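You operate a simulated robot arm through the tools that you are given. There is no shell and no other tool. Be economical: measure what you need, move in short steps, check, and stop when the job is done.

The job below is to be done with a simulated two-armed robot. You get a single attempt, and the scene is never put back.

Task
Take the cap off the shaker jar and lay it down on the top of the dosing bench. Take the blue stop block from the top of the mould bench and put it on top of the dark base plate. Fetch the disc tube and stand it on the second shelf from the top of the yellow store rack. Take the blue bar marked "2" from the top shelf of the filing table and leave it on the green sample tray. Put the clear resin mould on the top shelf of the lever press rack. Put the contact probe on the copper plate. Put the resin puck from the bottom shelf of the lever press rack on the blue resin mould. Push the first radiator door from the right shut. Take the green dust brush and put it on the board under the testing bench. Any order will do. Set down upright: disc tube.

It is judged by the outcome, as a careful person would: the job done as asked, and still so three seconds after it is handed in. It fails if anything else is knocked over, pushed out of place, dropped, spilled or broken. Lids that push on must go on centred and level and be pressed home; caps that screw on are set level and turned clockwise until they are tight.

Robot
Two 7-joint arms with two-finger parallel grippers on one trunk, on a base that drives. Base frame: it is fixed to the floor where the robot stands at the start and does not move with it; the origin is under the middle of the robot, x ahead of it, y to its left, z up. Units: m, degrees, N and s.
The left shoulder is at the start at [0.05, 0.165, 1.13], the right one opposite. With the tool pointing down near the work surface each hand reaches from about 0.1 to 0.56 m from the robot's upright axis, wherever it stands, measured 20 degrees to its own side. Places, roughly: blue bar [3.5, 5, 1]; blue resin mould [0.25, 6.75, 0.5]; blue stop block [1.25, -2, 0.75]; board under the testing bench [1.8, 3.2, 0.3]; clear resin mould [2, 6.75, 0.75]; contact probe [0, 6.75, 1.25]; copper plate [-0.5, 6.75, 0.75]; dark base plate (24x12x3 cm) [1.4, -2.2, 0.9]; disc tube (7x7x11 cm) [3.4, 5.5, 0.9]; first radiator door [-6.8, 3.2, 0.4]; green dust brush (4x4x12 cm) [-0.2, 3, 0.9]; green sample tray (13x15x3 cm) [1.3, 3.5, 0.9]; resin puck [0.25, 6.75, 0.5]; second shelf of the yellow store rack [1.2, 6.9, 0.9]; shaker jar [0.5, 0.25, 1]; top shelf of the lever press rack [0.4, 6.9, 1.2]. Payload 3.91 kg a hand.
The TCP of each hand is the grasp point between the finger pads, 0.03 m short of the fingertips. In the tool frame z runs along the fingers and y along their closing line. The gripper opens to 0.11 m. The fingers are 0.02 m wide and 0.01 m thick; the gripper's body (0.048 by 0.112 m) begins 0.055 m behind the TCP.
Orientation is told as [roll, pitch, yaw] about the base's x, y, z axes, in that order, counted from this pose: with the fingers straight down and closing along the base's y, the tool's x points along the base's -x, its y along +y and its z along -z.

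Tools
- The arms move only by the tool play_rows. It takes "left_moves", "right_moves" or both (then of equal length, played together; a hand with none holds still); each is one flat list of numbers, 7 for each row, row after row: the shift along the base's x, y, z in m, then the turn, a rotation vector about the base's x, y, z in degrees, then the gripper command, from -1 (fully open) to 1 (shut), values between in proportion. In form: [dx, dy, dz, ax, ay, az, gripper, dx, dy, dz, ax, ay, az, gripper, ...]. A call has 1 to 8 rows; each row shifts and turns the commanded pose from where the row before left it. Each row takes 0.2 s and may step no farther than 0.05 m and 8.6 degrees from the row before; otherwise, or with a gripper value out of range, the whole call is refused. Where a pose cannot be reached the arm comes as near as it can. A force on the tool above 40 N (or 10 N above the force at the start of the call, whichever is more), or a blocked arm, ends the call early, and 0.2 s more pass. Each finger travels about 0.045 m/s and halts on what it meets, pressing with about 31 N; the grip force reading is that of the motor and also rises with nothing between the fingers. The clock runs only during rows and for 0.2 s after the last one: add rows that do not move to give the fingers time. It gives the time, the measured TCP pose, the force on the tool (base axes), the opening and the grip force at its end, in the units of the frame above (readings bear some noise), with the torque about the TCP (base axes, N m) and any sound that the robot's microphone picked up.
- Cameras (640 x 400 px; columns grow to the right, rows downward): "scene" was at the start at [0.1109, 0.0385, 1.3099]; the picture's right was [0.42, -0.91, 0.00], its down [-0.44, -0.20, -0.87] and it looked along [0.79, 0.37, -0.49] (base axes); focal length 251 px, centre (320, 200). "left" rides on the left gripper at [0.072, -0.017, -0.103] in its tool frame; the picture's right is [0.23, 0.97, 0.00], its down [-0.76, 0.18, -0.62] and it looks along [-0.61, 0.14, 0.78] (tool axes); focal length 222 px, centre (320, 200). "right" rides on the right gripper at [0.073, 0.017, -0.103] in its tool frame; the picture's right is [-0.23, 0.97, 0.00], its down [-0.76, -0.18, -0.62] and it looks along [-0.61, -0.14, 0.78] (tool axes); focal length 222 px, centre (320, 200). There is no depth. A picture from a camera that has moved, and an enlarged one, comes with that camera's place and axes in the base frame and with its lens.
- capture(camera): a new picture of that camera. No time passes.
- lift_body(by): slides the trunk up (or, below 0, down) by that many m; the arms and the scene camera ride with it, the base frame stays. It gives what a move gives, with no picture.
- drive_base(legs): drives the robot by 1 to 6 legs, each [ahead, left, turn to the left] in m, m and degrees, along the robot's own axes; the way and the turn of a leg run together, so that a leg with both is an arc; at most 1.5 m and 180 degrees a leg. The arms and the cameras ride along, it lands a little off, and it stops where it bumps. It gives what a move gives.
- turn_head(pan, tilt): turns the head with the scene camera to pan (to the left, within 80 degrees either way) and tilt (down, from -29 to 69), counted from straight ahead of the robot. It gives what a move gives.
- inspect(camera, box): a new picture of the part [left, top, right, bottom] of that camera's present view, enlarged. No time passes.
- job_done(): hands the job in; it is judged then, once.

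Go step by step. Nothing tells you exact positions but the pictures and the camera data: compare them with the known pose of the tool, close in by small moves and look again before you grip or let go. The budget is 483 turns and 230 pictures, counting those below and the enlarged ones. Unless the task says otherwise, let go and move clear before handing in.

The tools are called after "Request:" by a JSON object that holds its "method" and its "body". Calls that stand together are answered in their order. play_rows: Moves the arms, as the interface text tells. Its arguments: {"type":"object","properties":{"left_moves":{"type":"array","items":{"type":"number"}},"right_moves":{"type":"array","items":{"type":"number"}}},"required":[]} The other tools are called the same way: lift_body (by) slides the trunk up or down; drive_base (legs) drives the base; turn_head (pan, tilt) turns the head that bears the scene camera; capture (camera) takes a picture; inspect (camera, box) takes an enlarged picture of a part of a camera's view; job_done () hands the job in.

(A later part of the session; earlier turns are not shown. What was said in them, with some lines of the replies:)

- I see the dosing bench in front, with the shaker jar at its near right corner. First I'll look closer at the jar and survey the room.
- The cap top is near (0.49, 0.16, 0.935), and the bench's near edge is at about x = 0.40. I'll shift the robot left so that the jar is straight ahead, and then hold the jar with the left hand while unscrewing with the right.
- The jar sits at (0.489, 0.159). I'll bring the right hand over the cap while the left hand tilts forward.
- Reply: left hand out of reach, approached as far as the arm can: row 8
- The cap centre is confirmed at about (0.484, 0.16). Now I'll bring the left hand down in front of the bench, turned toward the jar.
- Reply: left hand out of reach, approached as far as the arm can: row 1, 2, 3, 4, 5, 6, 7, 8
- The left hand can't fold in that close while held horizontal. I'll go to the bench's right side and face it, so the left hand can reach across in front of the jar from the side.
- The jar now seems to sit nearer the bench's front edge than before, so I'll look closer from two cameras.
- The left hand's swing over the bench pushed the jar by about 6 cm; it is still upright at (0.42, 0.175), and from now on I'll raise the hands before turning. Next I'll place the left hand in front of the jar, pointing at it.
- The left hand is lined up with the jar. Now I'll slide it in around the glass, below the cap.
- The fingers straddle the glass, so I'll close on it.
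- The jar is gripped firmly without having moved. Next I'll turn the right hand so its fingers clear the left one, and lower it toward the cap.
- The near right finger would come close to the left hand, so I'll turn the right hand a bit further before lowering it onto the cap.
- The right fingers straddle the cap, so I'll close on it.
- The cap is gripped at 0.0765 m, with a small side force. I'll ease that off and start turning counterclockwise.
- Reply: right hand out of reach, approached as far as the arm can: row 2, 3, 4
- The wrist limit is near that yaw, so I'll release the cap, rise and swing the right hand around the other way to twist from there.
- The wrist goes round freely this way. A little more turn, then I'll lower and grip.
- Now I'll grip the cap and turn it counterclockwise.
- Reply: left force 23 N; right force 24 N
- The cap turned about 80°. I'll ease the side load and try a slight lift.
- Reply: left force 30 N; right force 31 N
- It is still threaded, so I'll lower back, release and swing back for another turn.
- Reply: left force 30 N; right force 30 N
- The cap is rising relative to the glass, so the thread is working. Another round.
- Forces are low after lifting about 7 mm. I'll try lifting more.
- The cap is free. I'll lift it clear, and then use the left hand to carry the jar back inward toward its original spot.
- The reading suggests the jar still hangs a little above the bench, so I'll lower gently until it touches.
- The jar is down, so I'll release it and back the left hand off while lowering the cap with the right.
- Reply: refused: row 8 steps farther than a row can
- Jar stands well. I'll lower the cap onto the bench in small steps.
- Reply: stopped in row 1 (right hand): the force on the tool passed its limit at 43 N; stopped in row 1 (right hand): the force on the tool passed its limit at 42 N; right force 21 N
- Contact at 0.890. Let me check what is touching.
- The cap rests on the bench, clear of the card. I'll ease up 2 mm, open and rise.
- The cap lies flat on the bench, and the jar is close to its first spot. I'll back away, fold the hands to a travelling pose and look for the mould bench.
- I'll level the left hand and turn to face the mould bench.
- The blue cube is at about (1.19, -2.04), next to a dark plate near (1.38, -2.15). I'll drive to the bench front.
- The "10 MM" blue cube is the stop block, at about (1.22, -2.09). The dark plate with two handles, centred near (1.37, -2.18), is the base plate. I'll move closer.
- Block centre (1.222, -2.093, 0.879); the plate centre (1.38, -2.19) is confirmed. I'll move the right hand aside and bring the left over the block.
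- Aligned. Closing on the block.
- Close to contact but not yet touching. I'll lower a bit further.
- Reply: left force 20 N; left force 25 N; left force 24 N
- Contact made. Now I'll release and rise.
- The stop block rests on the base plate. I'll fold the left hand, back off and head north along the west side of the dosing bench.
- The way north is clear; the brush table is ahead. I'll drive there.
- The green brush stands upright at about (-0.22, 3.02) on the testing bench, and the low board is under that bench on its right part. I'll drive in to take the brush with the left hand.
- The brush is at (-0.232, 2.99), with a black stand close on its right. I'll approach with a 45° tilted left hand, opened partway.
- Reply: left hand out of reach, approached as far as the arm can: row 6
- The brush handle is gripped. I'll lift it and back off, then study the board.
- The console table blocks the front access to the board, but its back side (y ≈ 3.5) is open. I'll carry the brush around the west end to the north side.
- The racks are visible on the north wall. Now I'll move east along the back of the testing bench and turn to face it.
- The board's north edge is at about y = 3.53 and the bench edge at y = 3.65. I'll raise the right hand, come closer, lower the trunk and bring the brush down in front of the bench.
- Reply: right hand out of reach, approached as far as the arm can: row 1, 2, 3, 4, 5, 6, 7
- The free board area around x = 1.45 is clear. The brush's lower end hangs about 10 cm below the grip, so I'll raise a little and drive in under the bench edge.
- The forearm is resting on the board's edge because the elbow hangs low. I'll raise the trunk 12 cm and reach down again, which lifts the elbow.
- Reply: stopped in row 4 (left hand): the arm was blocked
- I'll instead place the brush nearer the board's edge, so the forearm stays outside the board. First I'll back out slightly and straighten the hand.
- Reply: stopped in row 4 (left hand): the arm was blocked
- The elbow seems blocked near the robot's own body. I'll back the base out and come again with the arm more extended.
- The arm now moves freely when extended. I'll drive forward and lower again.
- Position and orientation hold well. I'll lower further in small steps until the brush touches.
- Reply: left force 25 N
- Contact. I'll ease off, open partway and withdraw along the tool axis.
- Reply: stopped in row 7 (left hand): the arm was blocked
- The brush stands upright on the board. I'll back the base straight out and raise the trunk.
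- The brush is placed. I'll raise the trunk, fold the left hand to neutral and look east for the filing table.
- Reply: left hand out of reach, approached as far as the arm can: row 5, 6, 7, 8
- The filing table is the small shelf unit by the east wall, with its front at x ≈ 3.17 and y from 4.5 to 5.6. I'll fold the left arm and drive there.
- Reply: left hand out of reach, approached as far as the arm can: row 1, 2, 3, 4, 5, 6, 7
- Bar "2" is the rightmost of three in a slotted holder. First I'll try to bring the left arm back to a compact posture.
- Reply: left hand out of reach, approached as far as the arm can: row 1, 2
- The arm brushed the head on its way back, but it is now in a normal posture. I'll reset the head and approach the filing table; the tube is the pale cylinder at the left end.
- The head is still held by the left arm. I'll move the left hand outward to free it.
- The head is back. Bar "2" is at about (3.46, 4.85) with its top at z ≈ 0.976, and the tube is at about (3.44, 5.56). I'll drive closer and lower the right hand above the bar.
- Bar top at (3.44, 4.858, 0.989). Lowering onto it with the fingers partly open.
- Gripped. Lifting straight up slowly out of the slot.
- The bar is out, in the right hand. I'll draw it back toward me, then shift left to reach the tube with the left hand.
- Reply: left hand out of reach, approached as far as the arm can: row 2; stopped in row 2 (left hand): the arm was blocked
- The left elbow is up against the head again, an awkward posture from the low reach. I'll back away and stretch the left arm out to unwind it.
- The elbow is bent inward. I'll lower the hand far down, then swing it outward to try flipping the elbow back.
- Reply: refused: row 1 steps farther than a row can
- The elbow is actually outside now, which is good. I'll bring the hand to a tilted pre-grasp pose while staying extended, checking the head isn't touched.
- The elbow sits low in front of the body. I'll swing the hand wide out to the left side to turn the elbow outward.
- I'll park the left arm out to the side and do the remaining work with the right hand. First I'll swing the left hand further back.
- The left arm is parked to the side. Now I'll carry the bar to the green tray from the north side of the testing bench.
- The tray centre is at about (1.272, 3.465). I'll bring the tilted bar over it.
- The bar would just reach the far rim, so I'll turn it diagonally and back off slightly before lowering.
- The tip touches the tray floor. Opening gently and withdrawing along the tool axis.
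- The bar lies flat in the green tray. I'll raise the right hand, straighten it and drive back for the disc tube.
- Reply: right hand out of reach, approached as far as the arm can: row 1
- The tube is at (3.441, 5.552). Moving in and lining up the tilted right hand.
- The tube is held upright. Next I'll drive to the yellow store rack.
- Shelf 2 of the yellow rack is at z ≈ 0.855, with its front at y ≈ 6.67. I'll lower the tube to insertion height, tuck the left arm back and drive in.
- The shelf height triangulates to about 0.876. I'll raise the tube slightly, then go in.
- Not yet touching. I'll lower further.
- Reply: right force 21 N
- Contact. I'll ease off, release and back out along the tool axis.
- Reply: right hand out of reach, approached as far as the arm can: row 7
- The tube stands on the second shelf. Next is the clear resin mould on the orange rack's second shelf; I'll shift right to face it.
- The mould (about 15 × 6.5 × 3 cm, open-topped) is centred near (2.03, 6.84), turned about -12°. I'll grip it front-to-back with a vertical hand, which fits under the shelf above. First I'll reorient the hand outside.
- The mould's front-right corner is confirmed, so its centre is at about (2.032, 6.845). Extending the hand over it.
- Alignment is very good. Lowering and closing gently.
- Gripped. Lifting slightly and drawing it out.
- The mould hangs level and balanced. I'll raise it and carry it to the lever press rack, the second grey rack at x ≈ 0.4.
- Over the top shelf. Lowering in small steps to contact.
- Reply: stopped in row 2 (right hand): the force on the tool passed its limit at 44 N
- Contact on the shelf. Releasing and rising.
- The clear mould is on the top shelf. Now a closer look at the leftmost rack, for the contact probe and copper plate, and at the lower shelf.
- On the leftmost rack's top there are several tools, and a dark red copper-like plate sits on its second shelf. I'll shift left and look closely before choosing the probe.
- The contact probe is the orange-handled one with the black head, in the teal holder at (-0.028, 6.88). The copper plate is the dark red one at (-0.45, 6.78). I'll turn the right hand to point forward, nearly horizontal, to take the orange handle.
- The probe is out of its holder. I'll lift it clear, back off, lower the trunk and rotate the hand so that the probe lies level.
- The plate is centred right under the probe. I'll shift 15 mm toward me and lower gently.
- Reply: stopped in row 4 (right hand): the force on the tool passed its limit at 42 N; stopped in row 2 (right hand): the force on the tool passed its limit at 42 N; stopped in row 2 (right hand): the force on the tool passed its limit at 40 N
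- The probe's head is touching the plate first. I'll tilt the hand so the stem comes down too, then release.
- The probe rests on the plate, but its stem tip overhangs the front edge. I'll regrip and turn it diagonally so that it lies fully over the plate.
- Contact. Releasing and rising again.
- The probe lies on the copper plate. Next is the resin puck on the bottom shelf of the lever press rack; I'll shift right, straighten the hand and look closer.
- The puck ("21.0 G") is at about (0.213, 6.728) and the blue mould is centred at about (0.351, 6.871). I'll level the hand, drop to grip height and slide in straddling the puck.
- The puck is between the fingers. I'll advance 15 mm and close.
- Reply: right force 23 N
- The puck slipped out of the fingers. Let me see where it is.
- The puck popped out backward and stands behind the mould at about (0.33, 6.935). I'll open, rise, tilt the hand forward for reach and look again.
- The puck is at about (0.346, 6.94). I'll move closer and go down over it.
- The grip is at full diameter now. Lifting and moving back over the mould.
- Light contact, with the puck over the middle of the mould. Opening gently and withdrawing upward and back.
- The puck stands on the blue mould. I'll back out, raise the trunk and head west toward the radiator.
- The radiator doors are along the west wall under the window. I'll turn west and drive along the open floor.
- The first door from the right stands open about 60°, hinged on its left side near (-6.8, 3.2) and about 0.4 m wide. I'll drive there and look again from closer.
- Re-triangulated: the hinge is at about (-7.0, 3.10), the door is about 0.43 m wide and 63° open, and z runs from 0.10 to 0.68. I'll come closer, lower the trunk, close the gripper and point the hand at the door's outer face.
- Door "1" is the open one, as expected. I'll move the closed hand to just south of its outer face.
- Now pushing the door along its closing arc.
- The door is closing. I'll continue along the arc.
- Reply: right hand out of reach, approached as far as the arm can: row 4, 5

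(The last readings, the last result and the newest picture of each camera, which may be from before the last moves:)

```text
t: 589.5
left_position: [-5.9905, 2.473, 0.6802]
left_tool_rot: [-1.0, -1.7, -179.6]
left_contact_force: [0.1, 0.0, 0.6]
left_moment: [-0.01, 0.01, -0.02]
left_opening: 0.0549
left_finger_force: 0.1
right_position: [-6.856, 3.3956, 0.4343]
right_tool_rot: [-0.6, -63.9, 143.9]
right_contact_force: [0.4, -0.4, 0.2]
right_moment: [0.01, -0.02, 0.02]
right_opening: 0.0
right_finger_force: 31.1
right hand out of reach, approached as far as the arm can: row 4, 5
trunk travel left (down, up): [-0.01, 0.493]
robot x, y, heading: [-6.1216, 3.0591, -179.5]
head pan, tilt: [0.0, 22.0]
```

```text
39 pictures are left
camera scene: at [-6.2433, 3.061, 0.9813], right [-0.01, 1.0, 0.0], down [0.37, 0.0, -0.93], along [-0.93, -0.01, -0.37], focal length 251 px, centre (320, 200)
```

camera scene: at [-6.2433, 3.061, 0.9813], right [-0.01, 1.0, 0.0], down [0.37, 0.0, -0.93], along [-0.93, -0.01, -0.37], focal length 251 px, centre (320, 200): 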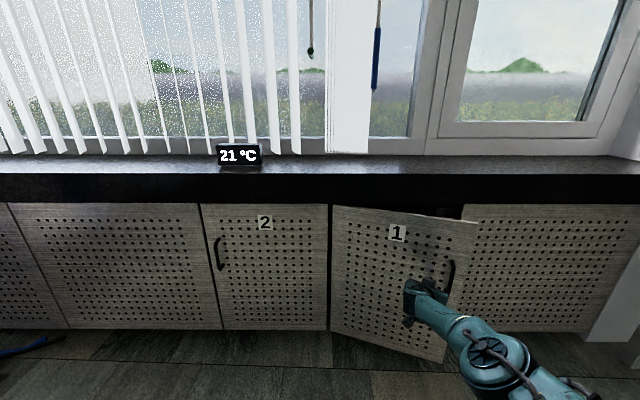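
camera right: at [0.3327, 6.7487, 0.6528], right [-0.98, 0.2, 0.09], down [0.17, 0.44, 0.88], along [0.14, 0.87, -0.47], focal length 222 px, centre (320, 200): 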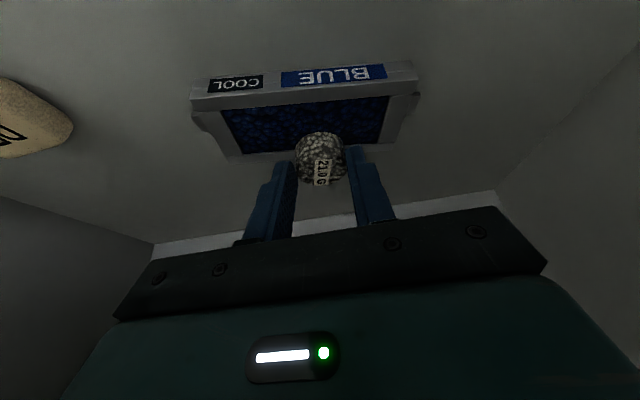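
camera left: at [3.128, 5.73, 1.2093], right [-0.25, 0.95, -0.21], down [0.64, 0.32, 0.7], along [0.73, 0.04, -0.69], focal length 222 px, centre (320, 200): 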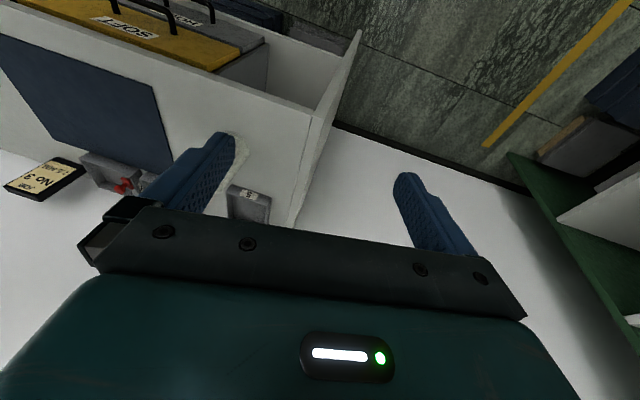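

Nearly closed; the arm is at its limit, so I'll push the rest with the base in small steps.

Request:
{"method": "drive_base", "body": {"legs": [[0.07, 0, 0]]}}

Request:
{"method": "drive_base", "body": {"legs": [[0.04, 0, 0]]}}

Request:
{"method": "capture", "body": {"camera": "scene"}}

```text
t: 590.5
left_position: [-6.0581, 2.4723, 0.6804]
left_tool_rot: [-1.0, -1.6, -179.5]
left_contact_force: [0.3, -0.8, 0.2]
left_moment: [0.0, 0.02, 0.02]
left_opening: 0.0547
left_finger_force: 0.1
right_position: [-6.9249, 3.3934, 0.4341]
right_tool_rot: [-0.8, -64.0, 143.7]
right_contact_force: [0.4, -0.1, 0.0]
right_moment: [0.01, -0.05, -0.01]
right_opening: 0.0
right_finger_force: 30.8
trunk travel left (down, up): [-0.01, 0.493]
robot x, y, heading: [-6.1901, 3.0601, -179.5]
head pan, tilt: [0.0, 22.0]
```

```text
t: 591.4
left_position: [-6.0983, 2.4716, 0.6793]
left_tool_rot: [-1.1, -1.4, -179.5]
left_contact_force: [-0.6, 1.1, 1.1]
left_moment: [0.03, 0.01, -0.03]
left_opening: 0.0552
left_finger_force: 0.2
right_position: [-6.964, 3.3944, 0.4348]
right_tool_rot: [-0.7, -64.0, 143.8]
right_contact_force: [0.6, 0.2, 0.0]
right_moment: [0.0, -0.01, -0.03]
right_opening: 0.0
right_finger_force: 30.8
trunk travel left (down, up): [-0.01, 0.493]
robot x, y, heading: [-6.2307, 3.0607, -179.9]
head pan, tilt: [0.0, 22.0]
```

```text
38 pictures are left
camera scene: at [-6.3518, 3.0601, 0.9813], right [-0.01, 1.0, 0.0], down [0.37, 0.0, -0.93], along [-0.93, -0.01, -0.37], focal length 251 px, centre (320, 200)
```

scene: 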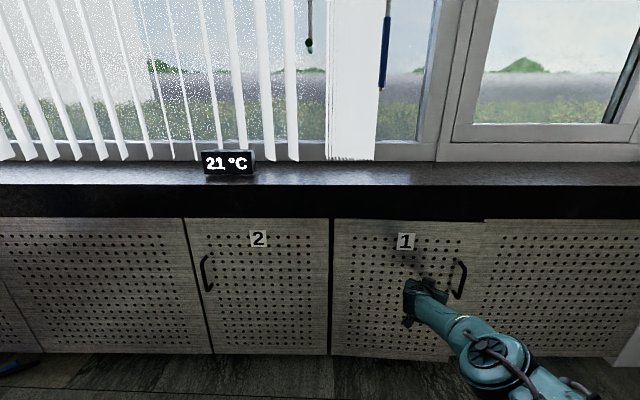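

Almost shut. A little more.

Request:
{"method": "drive_base", "body": {"legs": [[0.02, 0, 0]]}}

Request:
{"method": "drive_base", "body": {"legs": [[0.015, 0, 0]]}}

Request:
{"method": "inspect", "body": {"camera": "scene", "box": [300, 180, 560, 380]}}

```text
t: 592.2
left_position: [-6.1185, 2.4721, 0.6799]
left_tool_rot: [-1.0, -1.5, -179.5]
left_contact_force: [0.1, 0.3, 1.0]
left_moment: [-0.01, -0.06, 0.01]
left_opening: 0.055
left_finger_force: 0.0
right_position: [-6.9853, 3.3941, 0.4352]
right_tool_rot: [-0.7, -64.0, 143.8]
right_contact_force: [-0.6, 0.2, -0.3]
right_moment: [0.02, -0.04, -0.02]
right_opening: 0.0
right_finger_force: 31.3
trunk travel left (down, up): [-0.01, 0.493]
robot x, y, heading: [-6.2478, 3.0611, -179.2]
head pan, tilt: [0.0, 22.0]
```

```text
t: 593.0
left_position: [-6.1251, 2.4707, 0.6803]
left_tool_rot: [-1.0, -1.7, -179.4]
left_contact_force: [0.5, 0.0, -0.4]
left_moment: [-0.01, 0.03, 0.02]
left_opening: 0.0551
left_finger_force: 0.1
right_position: [-6.988, 3.3937, 0.4356]
right_tool_rot: [-1.2, -64.0, 143.7]
right_contact_force: [11.7, -4.3, 7.3]
right_moment: [0.07, 0.16, -0.01]
right_opening: 0.0002
right_finger_force: 30.9
trunk travel left (down, up): [-0.01, 0.493]
robot x, y, heading: [-6.2572, 3.058, -179.4]
head pan, tilt: [0.0, 22.0]
stopped in leg 1: the force on the tool passed its limit at 71 N (the readings are from after the stop); the commanded pose is now the measured one
```

```text
2.00 times, centred on (430, 280) of scene
camera zoom: at [-6.3776, 3.0595, 0.9814], right [-0.01, 1.0, 0.0], down [0.37, 0.0, -0.93], along [-0.93, -0.01, -0.37], focal length 501 px, centre (100, 40)
```

zoom: 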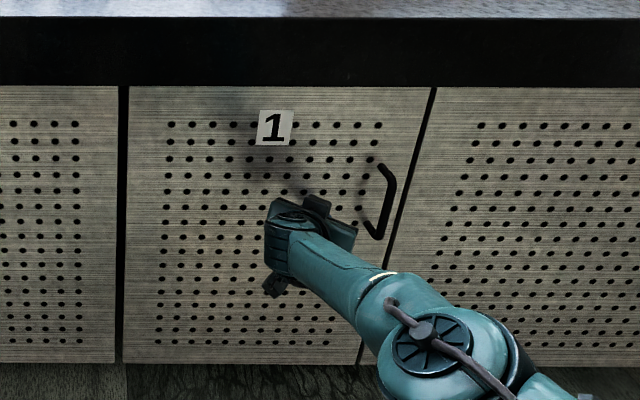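

The door is shut against its stop. I'll back away and check that it stays shut.

Request:
{"method": "drive_base", "body": {"legs": [[-0.5, 0, 0]]}}

Request:
{"method": "capture", "body": {"camera": "scene"}}

```text
t: 595.9
left_position: [-5.6264, 2.4756, 0.68]
left_tool_rot: [-1.0, -1.5, -179.5]
left_contact_force: [-0.2, 0.6, -0.7]
left_moment: [0.03, -0.02, -0.02]
left_opening: 0.0552
left_finger_force: 0.1
right_position: [-6.4906, 3.3963, 0.4345]
right_tool_rot: [-1.1, -63.9, 143.9]
right_contact_force: [0.3, 0.0, 0.0]
right_moment: [0.04, 0.02, -0.01]
right_opening: 0.0
right_finger_force: 31.8
trunk travel left (down, up): [-0.01, 0.493]
robot x, y, heading: [-5.7585, 3.065, -179.5]
head pan, tilt: [0.0, 22.0]
```

```text
36 pictures are left
camera scene: at [-5.8796, 3.0637, 0.9813], right [-0.01, 1.0, 0.0], down [0.37, 0.0, -0.93], along [-0.93, -0.01, -0.37], focal length 251 px, centre (320, 200)
```

scene: 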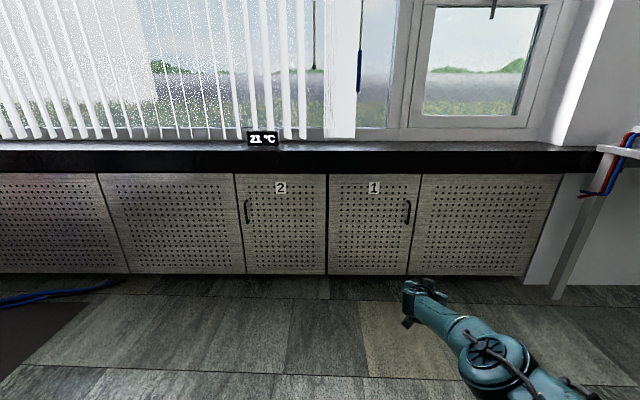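

The door stays shut, and all nine jobs have been checked in pictures, with both hands clear. Handing in.

Request:
{"method": "job_done", "body": {}}

```text
The job is handed in.
```

All nine jobs are done and handed in. Three things didn't go cleanly:

- **Shaker jar:** my left arm knocked it about 6 cm along the bench. I carried it back to roughly its first spot before setting it down.
- **Resin puck:** it slipped out of the fingers and dropped a few centimetres onto the shelf behind the blue mould. I picked it up again and set it on the mould.
- **Contact probe:** it is lying on the copper plate, not standing upright.
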